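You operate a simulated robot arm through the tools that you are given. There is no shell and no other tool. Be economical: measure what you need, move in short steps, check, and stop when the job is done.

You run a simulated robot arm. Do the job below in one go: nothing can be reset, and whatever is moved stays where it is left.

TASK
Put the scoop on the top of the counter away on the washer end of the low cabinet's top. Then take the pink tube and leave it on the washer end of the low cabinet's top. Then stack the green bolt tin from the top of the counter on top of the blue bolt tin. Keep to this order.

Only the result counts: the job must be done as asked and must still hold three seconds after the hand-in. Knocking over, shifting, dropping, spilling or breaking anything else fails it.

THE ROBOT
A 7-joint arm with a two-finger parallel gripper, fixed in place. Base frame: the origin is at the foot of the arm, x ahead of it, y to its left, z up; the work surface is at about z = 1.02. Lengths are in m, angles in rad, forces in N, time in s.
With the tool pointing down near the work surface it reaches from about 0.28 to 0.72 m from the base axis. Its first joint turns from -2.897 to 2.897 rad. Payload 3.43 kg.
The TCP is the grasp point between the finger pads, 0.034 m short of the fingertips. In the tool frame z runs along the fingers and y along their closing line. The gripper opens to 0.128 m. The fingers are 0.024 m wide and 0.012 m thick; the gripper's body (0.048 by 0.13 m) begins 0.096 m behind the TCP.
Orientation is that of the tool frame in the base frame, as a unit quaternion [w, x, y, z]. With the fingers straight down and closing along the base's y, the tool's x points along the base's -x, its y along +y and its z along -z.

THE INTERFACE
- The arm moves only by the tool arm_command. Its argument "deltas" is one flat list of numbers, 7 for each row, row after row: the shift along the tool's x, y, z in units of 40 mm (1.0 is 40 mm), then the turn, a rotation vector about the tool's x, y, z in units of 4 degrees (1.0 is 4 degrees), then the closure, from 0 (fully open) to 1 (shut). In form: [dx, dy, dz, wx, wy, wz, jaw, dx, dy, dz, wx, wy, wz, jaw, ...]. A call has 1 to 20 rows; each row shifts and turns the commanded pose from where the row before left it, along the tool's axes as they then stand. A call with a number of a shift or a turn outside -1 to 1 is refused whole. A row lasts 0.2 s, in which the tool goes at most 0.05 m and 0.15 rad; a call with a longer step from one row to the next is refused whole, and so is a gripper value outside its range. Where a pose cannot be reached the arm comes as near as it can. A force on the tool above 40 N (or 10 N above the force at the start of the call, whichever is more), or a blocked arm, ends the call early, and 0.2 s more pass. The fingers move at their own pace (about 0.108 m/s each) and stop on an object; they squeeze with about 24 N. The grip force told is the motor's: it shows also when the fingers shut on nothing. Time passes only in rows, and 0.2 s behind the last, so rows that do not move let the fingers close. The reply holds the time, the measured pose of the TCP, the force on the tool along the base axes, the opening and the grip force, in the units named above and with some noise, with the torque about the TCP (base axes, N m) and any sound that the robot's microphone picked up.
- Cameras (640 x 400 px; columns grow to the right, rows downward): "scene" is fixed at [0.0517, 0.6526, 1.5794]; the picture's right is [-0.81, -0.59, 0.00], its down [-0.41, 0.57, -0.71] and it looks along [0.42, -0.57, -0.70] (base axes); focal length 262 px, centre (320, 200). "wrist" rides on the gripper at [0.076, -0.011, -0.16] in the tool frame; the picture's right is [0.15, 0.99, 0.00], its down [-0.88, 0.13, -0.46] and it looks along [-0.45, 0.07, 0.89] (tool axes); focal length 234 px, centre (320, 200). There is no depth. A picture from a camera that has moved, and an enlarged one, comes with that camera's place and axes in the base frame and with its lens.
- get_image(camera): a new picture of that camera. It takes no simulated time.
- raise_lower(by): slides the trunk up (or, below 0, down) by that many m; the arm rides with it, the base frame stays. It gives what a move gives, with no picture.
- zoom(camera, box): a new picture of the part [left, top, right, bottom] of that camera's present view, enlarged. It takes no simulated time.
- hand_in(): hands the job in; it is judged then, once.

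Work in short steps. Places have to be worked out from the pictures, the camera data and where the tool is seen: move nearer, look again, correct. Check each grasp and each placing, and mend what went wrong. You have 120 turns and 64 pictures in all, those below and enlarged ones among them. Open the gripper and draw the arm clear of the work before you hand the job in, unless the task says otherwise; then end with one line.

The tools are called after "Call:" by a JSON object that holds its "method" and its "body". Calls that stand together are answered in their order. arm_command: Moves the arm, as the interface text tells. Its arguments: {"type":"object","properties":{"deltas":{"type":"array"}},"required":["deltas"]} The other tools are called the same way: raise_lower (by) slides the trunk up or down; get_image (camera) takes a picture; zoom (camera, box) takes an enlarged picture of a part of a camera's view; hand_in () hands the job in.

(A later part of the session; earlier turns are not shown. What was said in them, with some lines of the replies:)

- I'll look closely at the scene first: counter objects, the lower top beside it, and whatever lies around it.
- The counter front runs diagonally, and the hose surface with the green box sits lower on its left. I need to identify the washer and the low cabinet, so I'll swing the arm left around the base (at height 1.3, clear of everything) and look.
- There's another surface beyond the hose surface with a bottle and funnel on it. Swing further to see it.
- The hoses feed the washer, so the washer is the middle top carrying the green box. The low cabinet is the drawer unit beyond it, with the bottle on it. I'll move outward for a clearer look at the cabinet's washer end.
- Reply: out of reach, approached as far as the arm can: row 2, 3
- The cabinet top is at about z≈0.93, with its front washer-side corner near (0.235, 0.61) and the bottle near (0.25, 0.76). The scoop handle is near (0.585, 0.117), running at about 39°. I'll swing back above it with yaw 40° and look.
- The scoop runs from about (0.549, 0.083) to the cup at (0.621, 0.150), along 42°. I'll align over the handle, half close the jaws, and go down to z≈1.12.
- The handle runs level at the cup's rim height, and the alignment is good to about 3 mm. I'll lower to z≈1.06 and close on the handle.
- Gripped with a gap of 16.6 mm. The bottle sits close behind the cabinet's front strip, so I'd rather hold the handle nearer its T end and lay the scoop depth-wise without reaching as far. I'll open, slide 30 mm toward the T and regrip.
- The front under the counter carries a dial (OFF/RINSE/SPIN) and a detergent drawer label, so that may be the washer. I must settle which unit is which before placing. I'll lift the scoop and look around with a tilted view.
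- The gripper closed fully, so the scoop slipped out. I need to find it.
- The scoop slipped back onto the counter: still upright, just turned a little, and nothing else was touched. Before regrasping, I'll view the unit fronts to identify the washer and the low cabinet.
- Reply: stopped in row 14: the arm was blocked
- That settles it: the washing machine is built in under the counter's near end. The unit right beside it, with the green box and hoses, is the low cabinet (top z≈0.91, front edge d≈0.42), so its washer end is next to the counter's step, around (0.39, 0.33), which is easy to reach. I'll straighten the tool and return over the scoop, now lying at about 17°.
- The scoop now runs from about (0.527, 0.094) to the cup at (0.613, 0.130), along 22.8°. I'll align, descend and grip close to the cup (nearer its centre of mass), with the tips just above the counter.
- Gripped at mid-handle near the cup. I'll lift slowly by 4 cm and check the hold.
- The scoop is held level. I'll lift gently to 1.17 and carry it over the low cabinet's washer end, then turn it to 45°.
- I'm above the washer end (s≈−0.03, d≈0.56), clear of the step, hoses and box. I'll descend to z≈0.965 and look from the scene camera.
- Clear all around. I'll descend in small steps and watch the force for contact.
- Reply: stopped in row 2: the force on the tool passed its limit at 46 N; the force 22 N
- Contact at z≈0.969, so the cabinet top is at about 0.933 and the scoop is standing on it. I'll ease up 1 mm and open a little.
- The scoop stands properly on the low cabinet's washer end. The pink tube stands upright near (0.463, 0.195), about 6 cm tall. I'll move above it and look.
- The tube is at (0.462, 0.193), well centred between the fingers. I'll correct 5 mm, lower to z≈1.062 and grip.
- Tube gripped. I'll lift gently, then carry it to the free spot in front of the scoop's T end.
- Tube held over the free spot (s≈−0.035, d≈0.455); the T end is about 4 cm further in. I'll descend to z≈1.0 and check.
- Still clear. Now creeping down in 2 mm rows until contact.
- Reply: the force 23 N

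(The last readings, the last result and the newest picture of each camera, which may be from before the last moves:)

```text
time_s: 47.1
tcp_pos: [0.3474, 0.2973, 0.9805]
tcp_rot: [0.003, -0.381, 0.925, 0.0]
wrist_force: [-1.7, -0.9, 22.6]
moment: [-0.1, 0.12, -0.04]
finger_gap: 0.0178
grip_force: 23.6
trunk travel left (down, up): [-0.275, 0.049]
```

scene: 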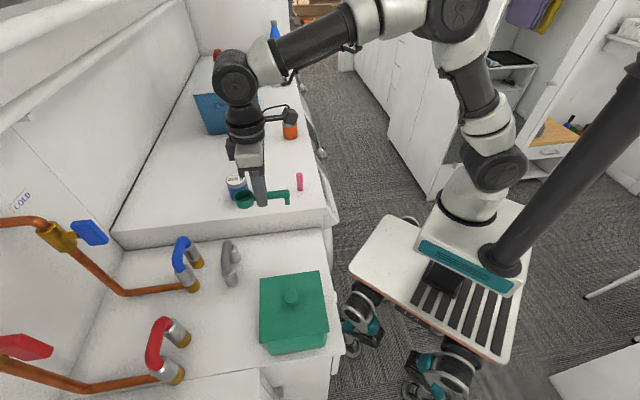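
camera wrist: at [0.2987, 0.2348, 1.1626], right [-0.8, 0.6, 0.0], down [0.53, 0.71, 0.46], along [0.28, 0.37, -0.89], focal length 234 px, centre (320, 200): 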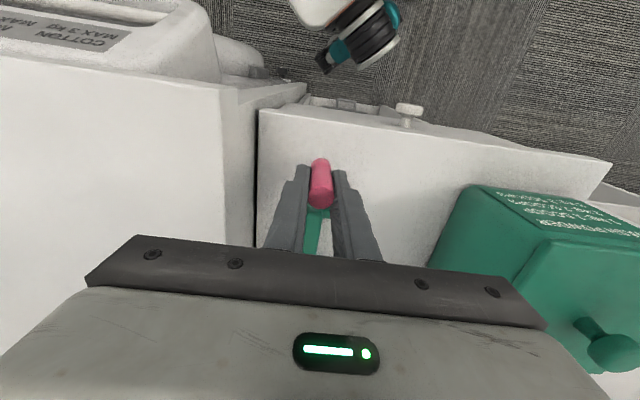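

Contact (22 N up), so the tube is standing on the cabinet. I'll ease off slightly, open gently and rise straight up.

Call:
{"method": "arm_command", "body": {"deltas": [0, 0, -0.03, 0, 0, 0, 1, 0, 0, 0, 0, 0, 0, 0.82, 0, 0, 0, 0, 0, 0, 0.75, 0, 0, 0, 0, 0, 0, 0.7, 0, 0, 0, 0, 0, 0, 0.7, 0, 0, -0.3, 0, 0, 0, 0.7, 0, 0, -0.6, 0, 0, 0, 0.7, 0, 0, -0.9, 0, 0, 0, 0.7, 0, 0, -0.9, 0, 0, 0, 0.7, 0, 0, -0.9, 0, 0, 0, 0.7, 0, 0, -0.9, 0, 0, 0, 0.7]}}

Call:
{"method": "zoom", "body": {"camera": "scene", "box": [220, 160, 340, 260]}}

```text
time_s: 49.5
tcp_pos: [0.3442, 0.2974, 1.1627]
tcp_rot: [0.001, -0.38, 0.925, 0.001]
wrist_force: [-1.0, -0.8, 0.2]
moment: [0.02, 0.0, -0.03]
finger_gap: 0.0382
grip_force: 0.0
trunk travel left (down, up): [-0.275, 0.049]
```

```text
4.00 times, centred on (280, 210) of scene
camera zoom: at [0.0517, 0.6526, 1.5794], right [-0.81, -0.59, 0.0], down [-0.41, 0.57, -0.71], along [0.42, -0.57, -0.7], focal length 1048 px, centre (480, 160)
```

zoom: 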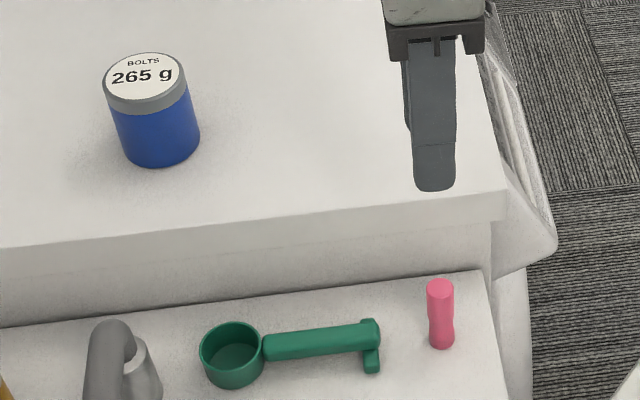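

Both items stand on the washer end of the low cabinet. Next is the green tin near (0.74, 0.12); I'll move over the counter in front of it and look.

Call:
{"method": "arm_command", "body": {"deltas": [0, 0, -0.9, 0, 0, 0, 0.3, -0.158, -0.95, 0, 0, 0, 0, 0.3, -0.158, -0.98, 0, 0, 0, 0, 0.3, -0.158, -0.98, 0, 0, 0, 0, 0.3, -0.158, -0.98, 0, 0, 0, 0, 0.3, -0.158, -0.98, 0, 0, 0, 0, 0.3, -0.158, -0.98, 0, 0, 0, 0, 0.3, -0.158, -0.98, 0, 0, 0, 0, 0.3, -0.158, -0.98, 0, 0, 0, 0, 0.3, 0, 0, 0, 0, 0, 0.96, 0.3, 0, 0, 0, 0, 0, 0.96, 0.3, 0, 0, 0, 0, 0, 0.96, 0.3, 0, 0, 0, 0, 0, 0.96, 0.3, 0, 0, 0, 0, 0, 0.96, 0.3, 0, 0, 0, 0, 0, 0.96, 0.3, 0, 0, 0, 0, 0, 0.96, 0.3, 0, 0, 0, 0, 0, 0.96, 0.3, 0, 0, 0, 0, 0, 0.96, 0.3]}}

Call:
{"method": "get_image", "body": {"camera": "wrist"}}

```text
time_s: 53.3
tcp_pos: [0.6018, 0.1095, 1.1982]
tcp_rot: [0.002, -0.088, 0.996, 0.001]
wrist_force: [-0.2, 0.3, 0.4]
moment: [-0.02, 0.0, 0.02]
finger_gap: 0.0896
grip_force: 0.0
trunk travel left (down, up): [-0.275, 0.049]
```

```text
24 pictures are left
camera wrist: at [0.5278, 0.0856, 1.3571], right [-0.32, 0.95, 0.0], down [0.84, 0.28, 0.46], along [0.43, 0.15, -0.89], focal length 234 px, centre (320, 200)
```

wrist: 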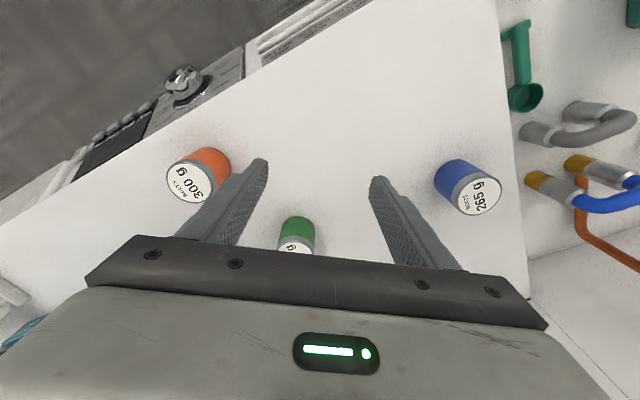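

The green tin's base centre is at about (0.758, 0.121), r≈0.77, beyond tool-down reach. So I'll tilt the fingers outward about 25° (jaws still closing horizontally), which adds reach, and keep that same tilt when placing it on the blue tin.

Call:
{"method": "arm_command", "body": {"deltas": [0, 0, 0, 0, -0.9, 0, 0.3, 0, 0, 0, 0, -0.9, 0, 0.3, 0, 0, 0, 0, -0.9, 0, 0.3, 0, 0, 0, 0, -0.9, 0, 0.3, 0, 0, 0, 0, -0.9, 0, 0.3, 0, 0, 0, 0, -0.9, 0, 0.3, 0, 0, 0, 0, -0.9, 0, 0.3]}}

Call:
{"method": "get_image", "body": {"camera": "wrist"}}

```text
time_s: 54.9
tcp_pos: [0.6007, 0.1083, 1.1991]
tcp_rot: [0.22, -0.087, 0.971, 0.02]
wrist_force: [0.6, -0.4, -0.2]
moment: [-0.01, -0.01, 0.02]
finger_gap: 0.0895
grip_force: 0.0
trunk travel left (down, up): [-0.275, 0.049]
```

```text
23 pictures are left
camera wrist: at [0.468, 0.074, 1.3087], right [-0.31, 0.95, -0.06], down [0.57, 0.23, 0.79], along [0.77, 0.21, -0.61], focal length 234 px, centre (320, 200)
```

wrist: 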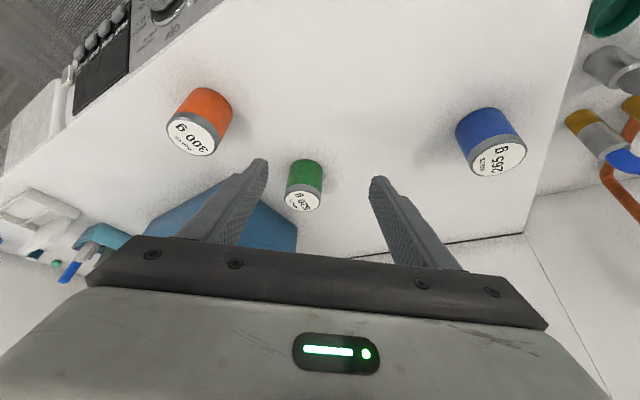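

Now well visible: the green tin centre is at about (0.763, 0.126) with its top near 1.085 and radius about 27 mm; the blue tin is near (0.587, 0.331). I'll go down to grip height about 9 cm short of the green tin.

Call:
{"method": "arm_command", "body": {"deltas": [-0.043, -0.058, 0.756, 0, 0, 0, 0.3, -0.043, -0.058, 0.756, 0, 0, 0, 0.3, -0.043, -0.058, 0.756, 0, 0, 0, 0.3, -0.043, -0.058, 0.756, 0, 0, 0, 0.3, -0.043, -0.058, 0.756, 0, 0, 0, 0.3]}}

Call:
{"method": "get_image", "body": {"camera": "wrist"}}

```text
time_s: 56.1
tcp_pos: [0.6737, 0.1119, 1.062]
tcp_rot: [0.219, -0.087, 0.972, 0.02]
wrist_force: [-1.3, 0.2, 0.0]
moment: [-0.01, -0.02, -0.03]
finger_gap: 0.0895
grip_force: 0.1
trunk travel left (down, up): [-0.275, 0.049]
```

```text
22 pictures are left
camera wrist: at [0.5412, 0.0768, 1.1743], right [-0.31, 0.95, -0.06], down [0.57, 0.23, 0.79], along [0.76, 0.21, -0.61], focal length 234 px, centre (320, 200)
```

wrist: 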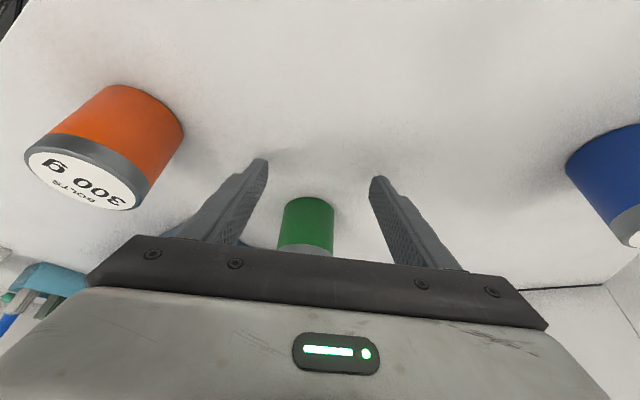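

The green tin is in line; near edge at (0.734, 0.119), so the centre is about (0.760, 0.1245). I'll advance about 8.4 cm at this height with open fingers to straddle it.

Call:
{"method": "arm_command", "body": {"deltas": [-0.38, -0.035, 0.18, 0, 0, 0, 0.3, -0.38, -0.035, 0.18, 0, 0, 0, 0.3, -0.38, 0, 0.18, 0, 0, 0, 0.3, -0.38, 0, 0.18, 0, 0, 0, 0.3, -0.34, 0, 0.14, 0, 0, 0, 0.3, 0, 0, 0, 0, 0, 0, 0.3]}}

Call:
{"method": "get_image", "body": {"camera": "wrist"}}

Call:
{"method": "zoom", "body": {"camera": "scene", "box": [200, 80, 340, 200]}}

```text
time_s: 57.5
tcp_pos: [0.7554, 0.1231, 1.0632]
tcp_rot: [0.219, -0.086, 0.972, 0.02]
wrist_force: [0.2, 0.6, 1.2]
moment: [0.01, 0.02, 0.02]
finger_gap: 0.0897
grip_force: 0.0
trunk travel left (down, up): [-0.275, 0.049]
```

```text
21 pictures are left
camera wrist: at [0.6229, 0.0876, 1.1746], right [-0.31, 0.95, -0.06], down [0.57, 0.23, 0.79], along [0.76, 0.21, -0.61], focal length 234 px, centre (320, 200)
```

wrist: 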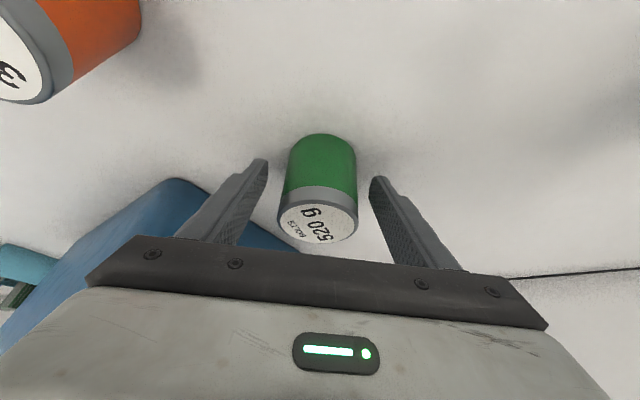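

```text
3.33 times, centred on (270, 140) of scene
camera zoom: at [0.0517, 0.6526, 1.5794], right [-0.81, -0.59, 0.0], down [-0.41, 0.57, -0.71], along [0.42, -0.57, -0.7], focal length 874 px, centre (487, 400)
```

zoom: 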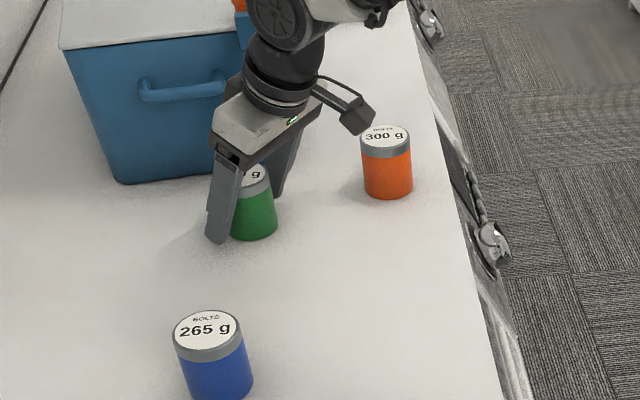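

The tin sits between the fingers, a few mm off centre. I'll correct that and close.

Call:
{"method": "arm_command", "body": {"deltas": [-0.09, -0.07, 0.043, 0, 0, 0, 0.3, 0, 0, 0, 0, 0, 0, 0.45, 0, 0, 0, 0, 0, 0, 0.55, 0, 0, 0, 0, 0, 0, 0.7, 0, 0, 0, 0, 0, 0, 1, 0, 0, 0, 0, 0, 0, 1]}}

```text
time_s: 58.9
tcp_pos: [0.7596, 0.1215, 1.0631]
tcp_rot: [0.219, -0.086, 0.972, 0.021]
wrist_force: [0.7, 1.8, 2.3]
moment: [0.01, 0.04, -0.03]
finger_gap: 0.0574
grip_force: 24.4
trunk travel left (down, up): [-0.275, 0.049]
```

Gripped (57 mm). I'll lift slowly straight up by 4 cm and check the hold.

Call:
{"method": "arm_command", "body": {"deltas": [-0.043, 0, -0.09, 0, 0, 0, 1, -0.086, 0, -0.18, 0, 0, 0, 1, -0.108, 0, -0.225, 0, 0, 0, 1, -0.108, 0, -0.225, 0, 0, 0, 1, -0.086, 0, -0.18, 0, 0, 0, 1, 0, 0, 0, 0, 0, 0, 1]}}

Call:
{"method": "get_image", "body": {"camera": "wrist"}}

Call:
{"method": "zoom", "body": {"camera": "scene", "box": [200, 80, 340, 200]}}

```text
time_s: 60.3
tcp_pos: [0.7594, 0.1223, 1.1033]
tcp_rot: [0.218, -0.087, 0.972, 0.021]
wrist_force: [0.1, 0.3, -4.4]
moment: [0.02, 0.0, 0.0]
finger_gap: 0.0576
grip_force: 24.3
trunk travel left (down, up): [-0.275, 0.049]
```

```text
19 pictures are left
camera wrist: at [0.6265, 0.0862, 1.216], right [-0.31, 0.95, -0.06], down [0.57, 0.23, 0.79], along [0.76, 0.21, -0.61], focal length 234 px, centre (320, 200)
```

wrist: 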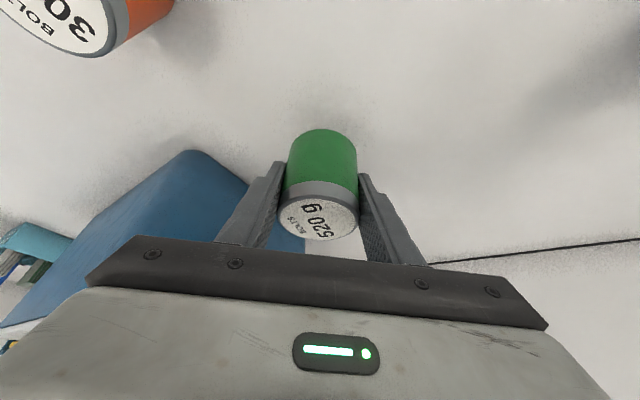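

```text
3.33 times, centred on (270, 140) of scene
camera zoom: at [0.0517, 0.6526, 1.5794], right [-0.81, -0.59, 0.0], down [-0.41, 0.57, -0.71], along [0.42, -0.57, -0.7], focal length 874 px, centre (487, 400)
```

zoom: 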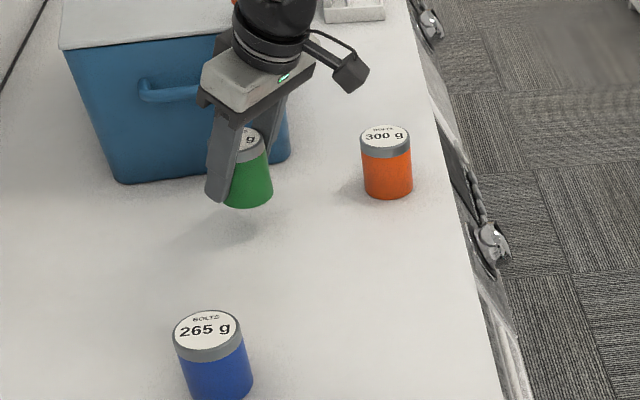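

Held firmly and level, with −4.4 N of weight on the wrist. I'll raise and draw in, then swing about the base axis by 18° so the tin comes near the blue one, high above it.

Call:
{"method": "arm_command", "body": {"deltas": [0.08, 0, -0.18, 0, 0, 0, 1, 0.17, 0, -0.37, 0, 0, 0, 1, 0.17, 0, -0.37, 0, 0, 0, 1, 0.17, 0, -0.37, 0, 0, 0, 1, 0.17, 0, -0.37, 0, 0, 0, 1, 0.17, 0, -0.37, 0, 0, 0, 1, 0.17, 0, -0.37, 0, 0, 0, 1, 0.12, 0, -0.28, 0, 0, 0, 1, 0.06, 0, -0.14, 0, 0, 0, 1]}}

Call:
{"method": "arm_command", "body": {"deltas": [0, 0.3, 0, -0.108, 0, -0.225, 1, 0, 0.585, 0, -0.2155, 0, -0.45, 1, 0, 0.585, 0, -0.2155, 0, -0.45, 1, 0, 0.585, 0, -0.2155, 0, -0.45, 1, 0, 0.585, 0, -0.2155, 0, -0.45, 1, 0, 0.585, 0, -0.2155, 0, -0.45, 1, 0, 0.585, 0, -0.2155, 0, -0.45, 1, 0, 0.585, 0, -0.2155, 0, -0.45, 1, 0, 0.3, 0, -0.108, 0, -0.225, 1, 0, 0, 0, 0, 0, 0, 1]}}

Call:
{"method": "get_image", "body": {"camera": "wrist"}}

Call:
{"method": "zoom", "body": {"camera": "scene", "box": [180, 90, 320, 210]}}

```text
time_s: 62.3
tcp_pos: [0.6671, 0.1049, 1.1854]
tcp_rot: [0.219, -0.087, 0.972, 0.02]
wrist_force: [0.4, 0.4, -4.4]
moment: [0.01, -0.01, 0.01]
finger_gap: 0.0575
grip_force: 24.2
trunk travel left (down, up): [-0.275, 0.049]
```

```text
time_s: 64.5
tcp_pos: [0.6116, 0.2829, 1.1821]
tcp_rot: [0.214, -0.22, 0.95, 0.05]
wrist_force: [0.2, 0.1, -5.8]
moment: [0.02, 0.01, 0.01]
finger_gap: 0.0573
grip_force: 24.1
trunk travel left (down, up): [-0.275, 0.049]
```

```text
17 pictures are left
camera wrist: at [0.4931, 0.2125, 1.2939], right [-0.56, 0.83, -0.06], down [0.48, 0.38, 0.79], along [0.68, 0.41, -0.61], focal length 234 px, centre (320, 200)
```

wrist: 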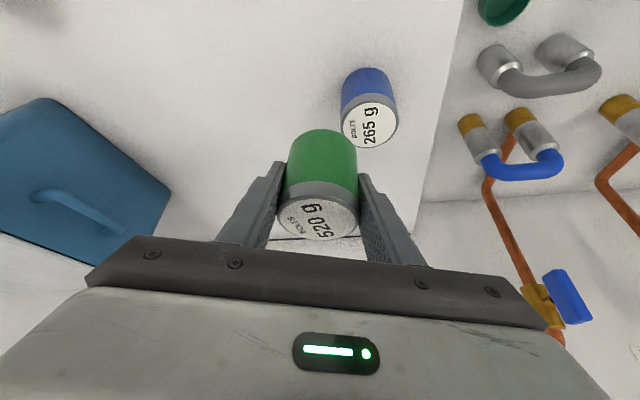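

```text
3.33 times, centred on (250, 150) of scene
camera zoom: at [0.0517, 0.6526, 1.5794], right [-0.81, -0.59, 0.0], down [-0.41, 0.57, -0.71], along [0.42, -0.57, -0.7], focal length 874 px, centre (553, 367)
```

zoom: 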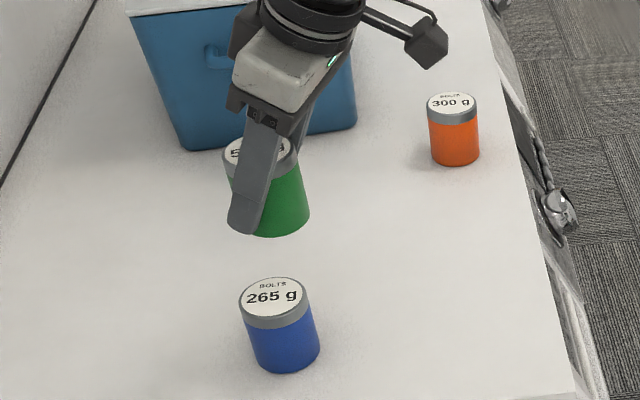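

The blue tin's centre is at about (0.590, 0.3235), top 1.085, same diameter (57 mm); the green tin's centre is at (0.614, 0.282). I'll shift across at height and check from both cameras.

Call:
{"method": "arm_command", "body": {"deltas": [0.02, 0.25, -0.01, 0, 0, 0, 1, 0.025, 0.4, -0.01, 0, 0, 0, 1, 0.025, 0.35, -0.01, 0, 0, 0, 1, 0.02, 0.19, -0.01, 0, 0, 0, 1, 0.1, 0, 0.214, 0, 0, 0, 1, 0.1, 0, 0.214, 0, 0, 0, 1, 0.05, 0, 0.107, 0, 0, 0, 1, 0, 0, 0, 0, 0, 0, 1]}}

Call:
{"method": "get_image", "body": {"camera": "wrist"}}

Call:
{"method": "zoom", "body": {"camera": "scene", "box": [190, 120, 290, 210]}}

```text
time_s: 66.3
tcp_pos: [0.5865, 0.3252, 1.1603]
tcp_rot: [0.214, -0.221, 0.95, 0.05]
wrist_force: [0.1, -0.2, -5.9]
moment: [0.01, -0.02, 0.03]
finger_gap: 0.0576
grip_force: 23.8
trunk travel left (down, up): [-0.275, 0.049]
```

```text
15 pictures are left
camera wrist: at [0.4687, 0.2545, 1.2728], right [-0.55, 0.83, -0.06], down [0.48, 0.38, 0.79], along [0.68, 0.41, -0.61], focal length 234 px, centre (320, 200)
```

wrist: 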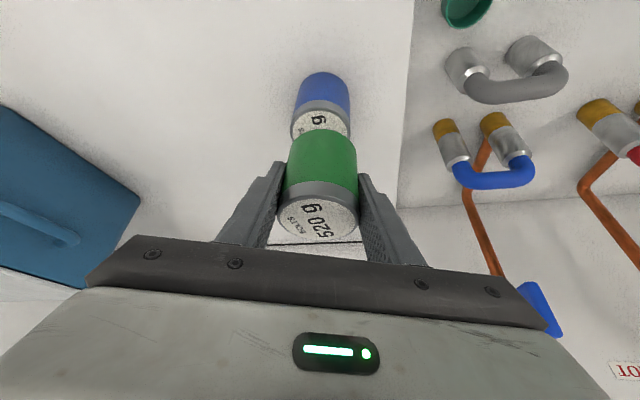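

```text
4.44 times, centred on (240, 165) of scene
camera zoom: at [0.0517, 0.6526, 1.5794], right [-0.81, -0.59, 0.0], down [-0.41, 0.57, -0.71], along [0.42, -0.57, -0.7], focal length 1165 px, centre (676, 356)
```

zoom: 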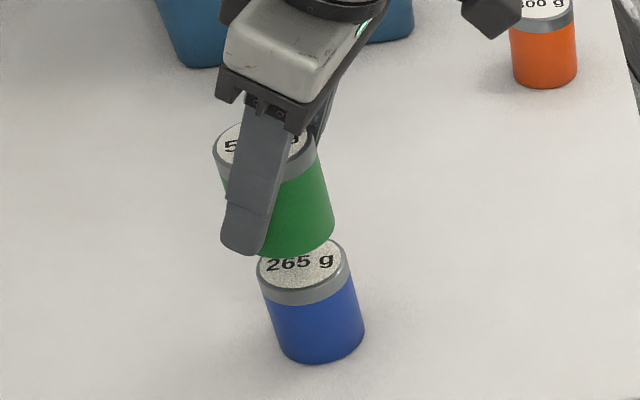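

Both cameras agree the tins are aligned to within about 2–3 mm. I'll make a 2 mm correction and lower to about 4 mm above expected contact.

Call:
{"method": "arm_command", "body": {"deltas": [0.06, -0.05, 0.135, 0, 0, 0, 1, 0.08, 0, 0.17, 0, 0, 0, 1, 0.08, 0, 0.17, 0, 0, 0, 1, 0.06, 0, 0.126, 0, 0, 0, 1, 0, 0, 0, 0, 0, 0, 1]}}

Call:
{"method": "zoom", "body": {"camera": "scene", "box": [200, 130, 280, 200]}}

```text
time_s: 67.5
tcp_pos: [0.5881, 0.3235, 1.134]
tcp_rot: [0.214, -0.221, 0.95, 0.051]
wrist_force: [-0.1, 0.0, -4.9]
moment: [0.01, 0.01, -0.01]
finger_gap: 0.0574
grip_force: 24.4
trunk travel left (down, up): [-0.275, 0.049]
```

```text
5.71 times, centred on (240, 165) of scene
camera zoom: at [0.0517, 0.6526, 1.5794], right [-0.81, -0.59, 0.0], down [-0.41, 0.57, -0.71], along [0.42, -0.57, -0.7], focal length 1498 px, centre (777, 400)
```

zoom: 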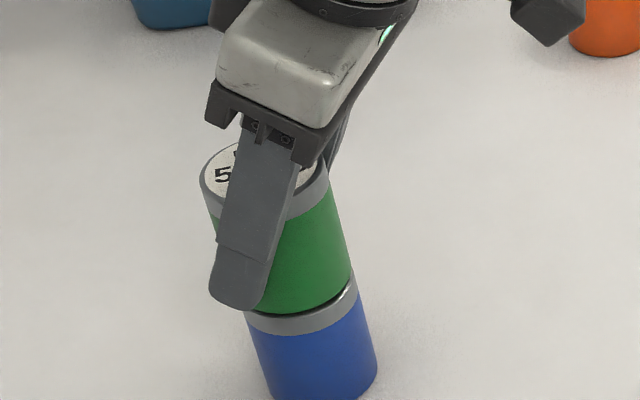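

Aligned; a thin gap remains. Creep down to contact.

Call:
{"method": "arm_command", "body": {"deltas": [0.017, -0.02, 0.036, 0, 0, 0, 1, 0.017, 0, 0.036, 0, 0, 0, 1, 0.017, 0, 0.036, 0, 0, 0, 1, 0, 0, 0, 0, 0, 0, 1]}}

```text
time_s: 68.5
tcp_pos: [0.5877, 0.3212, 1.1316]
tcp_rot: [0.216, -0.219, 0.95, 0.05]
wrist_force: [1.4, 0.5, 6.2]
moment: [-0.13, 0.12, 0.01]
finger_gap: 0.0576
grip_force: 24.0
trunk travel left (down, up): [-0.275, 0.049]
```

Contact (force from −5 to +6 N). I'll open the fingers gently and look before backing out.

Call:
{"method": "arm_command", "body": {"deltas": [-0.005, 0, -0.01, 0, 0, 0, 1, 0, 0, 0, 0, 0, 0, 0.52, 0, 0, 0, 0, 0, 0, 0.48, 0, 0, 0, 0, 0, 0, 0.4, 0, 0, 0, 0, 0, 0, 0.3, 0, 0, 0, 0, 0, 0, 0.25, 0, 0, 0, 0, 0, 0, 0.25]}}

Call:
{"method": "zoom", "body": {"camera": "scene", "box": [200, 130, 280, 200]}}

Call:
{"method": "get_image", "body": {"camera": "wrist"}}

```text
time_s: 70.1
tcp_pos: [0.5878, 0.3214, 1.1308]
tcp_rot: [0.214, -0.22, 0.95, 0.05]
wrist_force: [-0.3, -0.3, -0.3]
moment: [0.02, 0.02, 0.02]
finger_gap: 0.0962
grip_force: 0.0
trunk travel left (down, up): [-0.275, 0.049]
```

```text
5.71 times, centred on (240, 165) of scene
camera zoom: at [0.0517, 0.6526, 1.5794], right [-0.81, -0.59, 0.0], down [-0.41, 0.57, -0.71], along [0.42, -0.57, -0.7], focal length 1498 px, centre (777, 400)
```

zoom: 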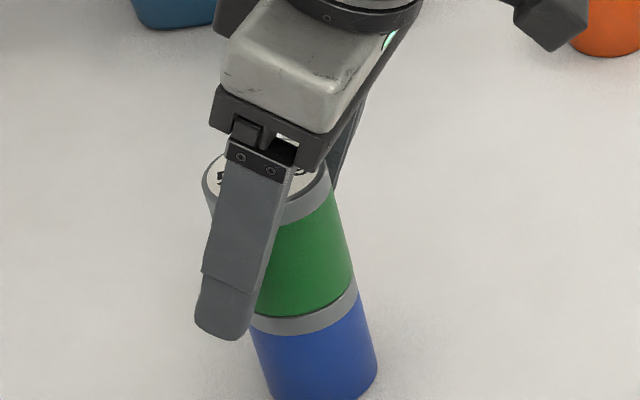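

```text
11 pictures are left
camera wrist: at [0.4706, 0.2508, 1.2426], right [-0.55, 0.83, -0.06], down [0.48, 0.38, 0.79], along [0.68, 0.41, -0.61], focal length 234 px, centre (320, 200)
```

wrist: 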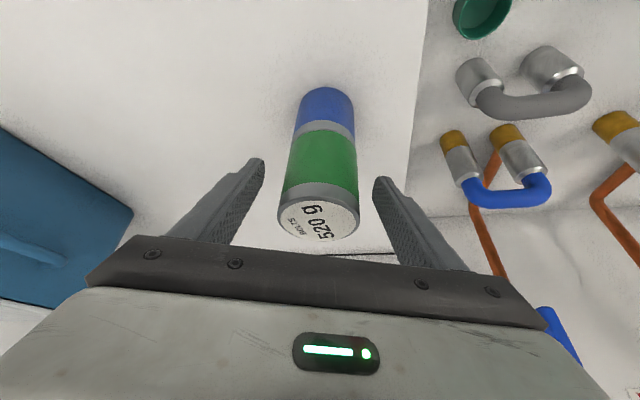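

The green tin is stacked squarely on the blue one and the fingers are clear of it. I'll withdraw along the tool axis.

Call:
{"method": "arm_command", "body": {"deltas": [0, 0, -0.3, 0, 0, 0, 0.25, 0, 0, -0.6, 0, 0, 0, 0.25, 0, 0, -0.7, 0, 0, 0, 0.25, 0, 0, -0.7, 0, 0, 0, 0.25, 0, 0, -0.7, 0, 0, 0, 0.25, 0.5, -0.5, -0.4, 0, 0, 0, 0.25, 0.5, -0.6, -0.3, 0, 0, 0, 0.25, 0.4, -0.8, 0, 0, 0, 0, 0.25, 0.3, -0.8, 0, 0, 0, 0, 0.25, 0.3, -0.8, 0, 0, 0, 0, 0.25]}}

Call:
{"method": "get_image", "body": {"camera": "scene"}}

Call:
{"method": "zoom", "body": {"camera": "scene", "box": [180, 90, 360, 270]}}

```text
time_s: 72.3
tcp_pos: [0.5281, 0.1329, 1.2292]
tcp_rot: [0.214, -0.221, 0.95, 0.05]
wrist_force: [0.3, 0.2, -0.1]
moment: [0.0, 0.03, -0.04]
finger_gap: 0.096
grip_force: 0.1
trunk travel left (down, up): [-0.275, 0.049]
```

```text
10 pictures are left
```

scene: 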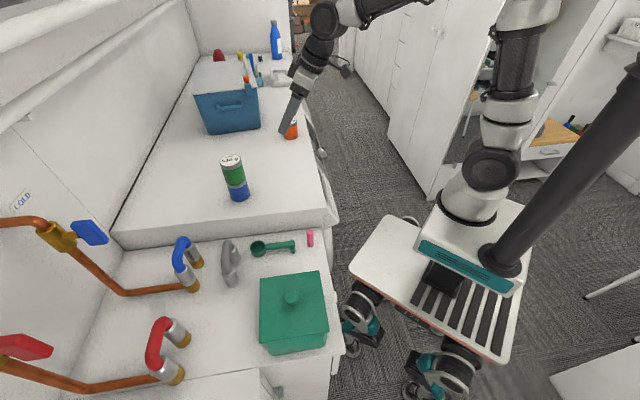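

```text
2.22 times, centred on (270, 180) of scene
camera zoom: at [0.0517, 0.6526, 1.5794], right [-0.81, -0.59, 0.0], down [-0.41, 0.57, -0.71], along [0.42, -0.57, -0.7], focal length 582 px, centre (431, 244)
```

zoom: 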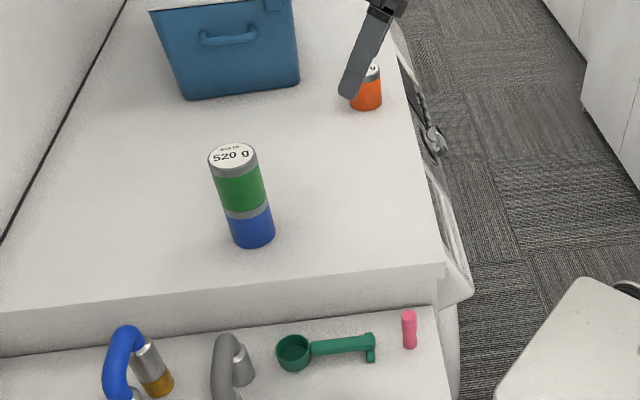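

The tins are stacked, the scoop and tube stand on the low cabinet's washer end, the orange tin hasn't moved, and the arm is clear. Handing in.

Call:
{"method": "hand_in", "body": {}}

```text
The job is handed in.
```

I handed the job in with all three parts done in order: the scoop and then the pink tube on the washer end of the low cabinet's top, then the green bolt tin stacked on the blue one; the scoop slipped back onto the counter once, upright and touching nothing else, before I regripped it.
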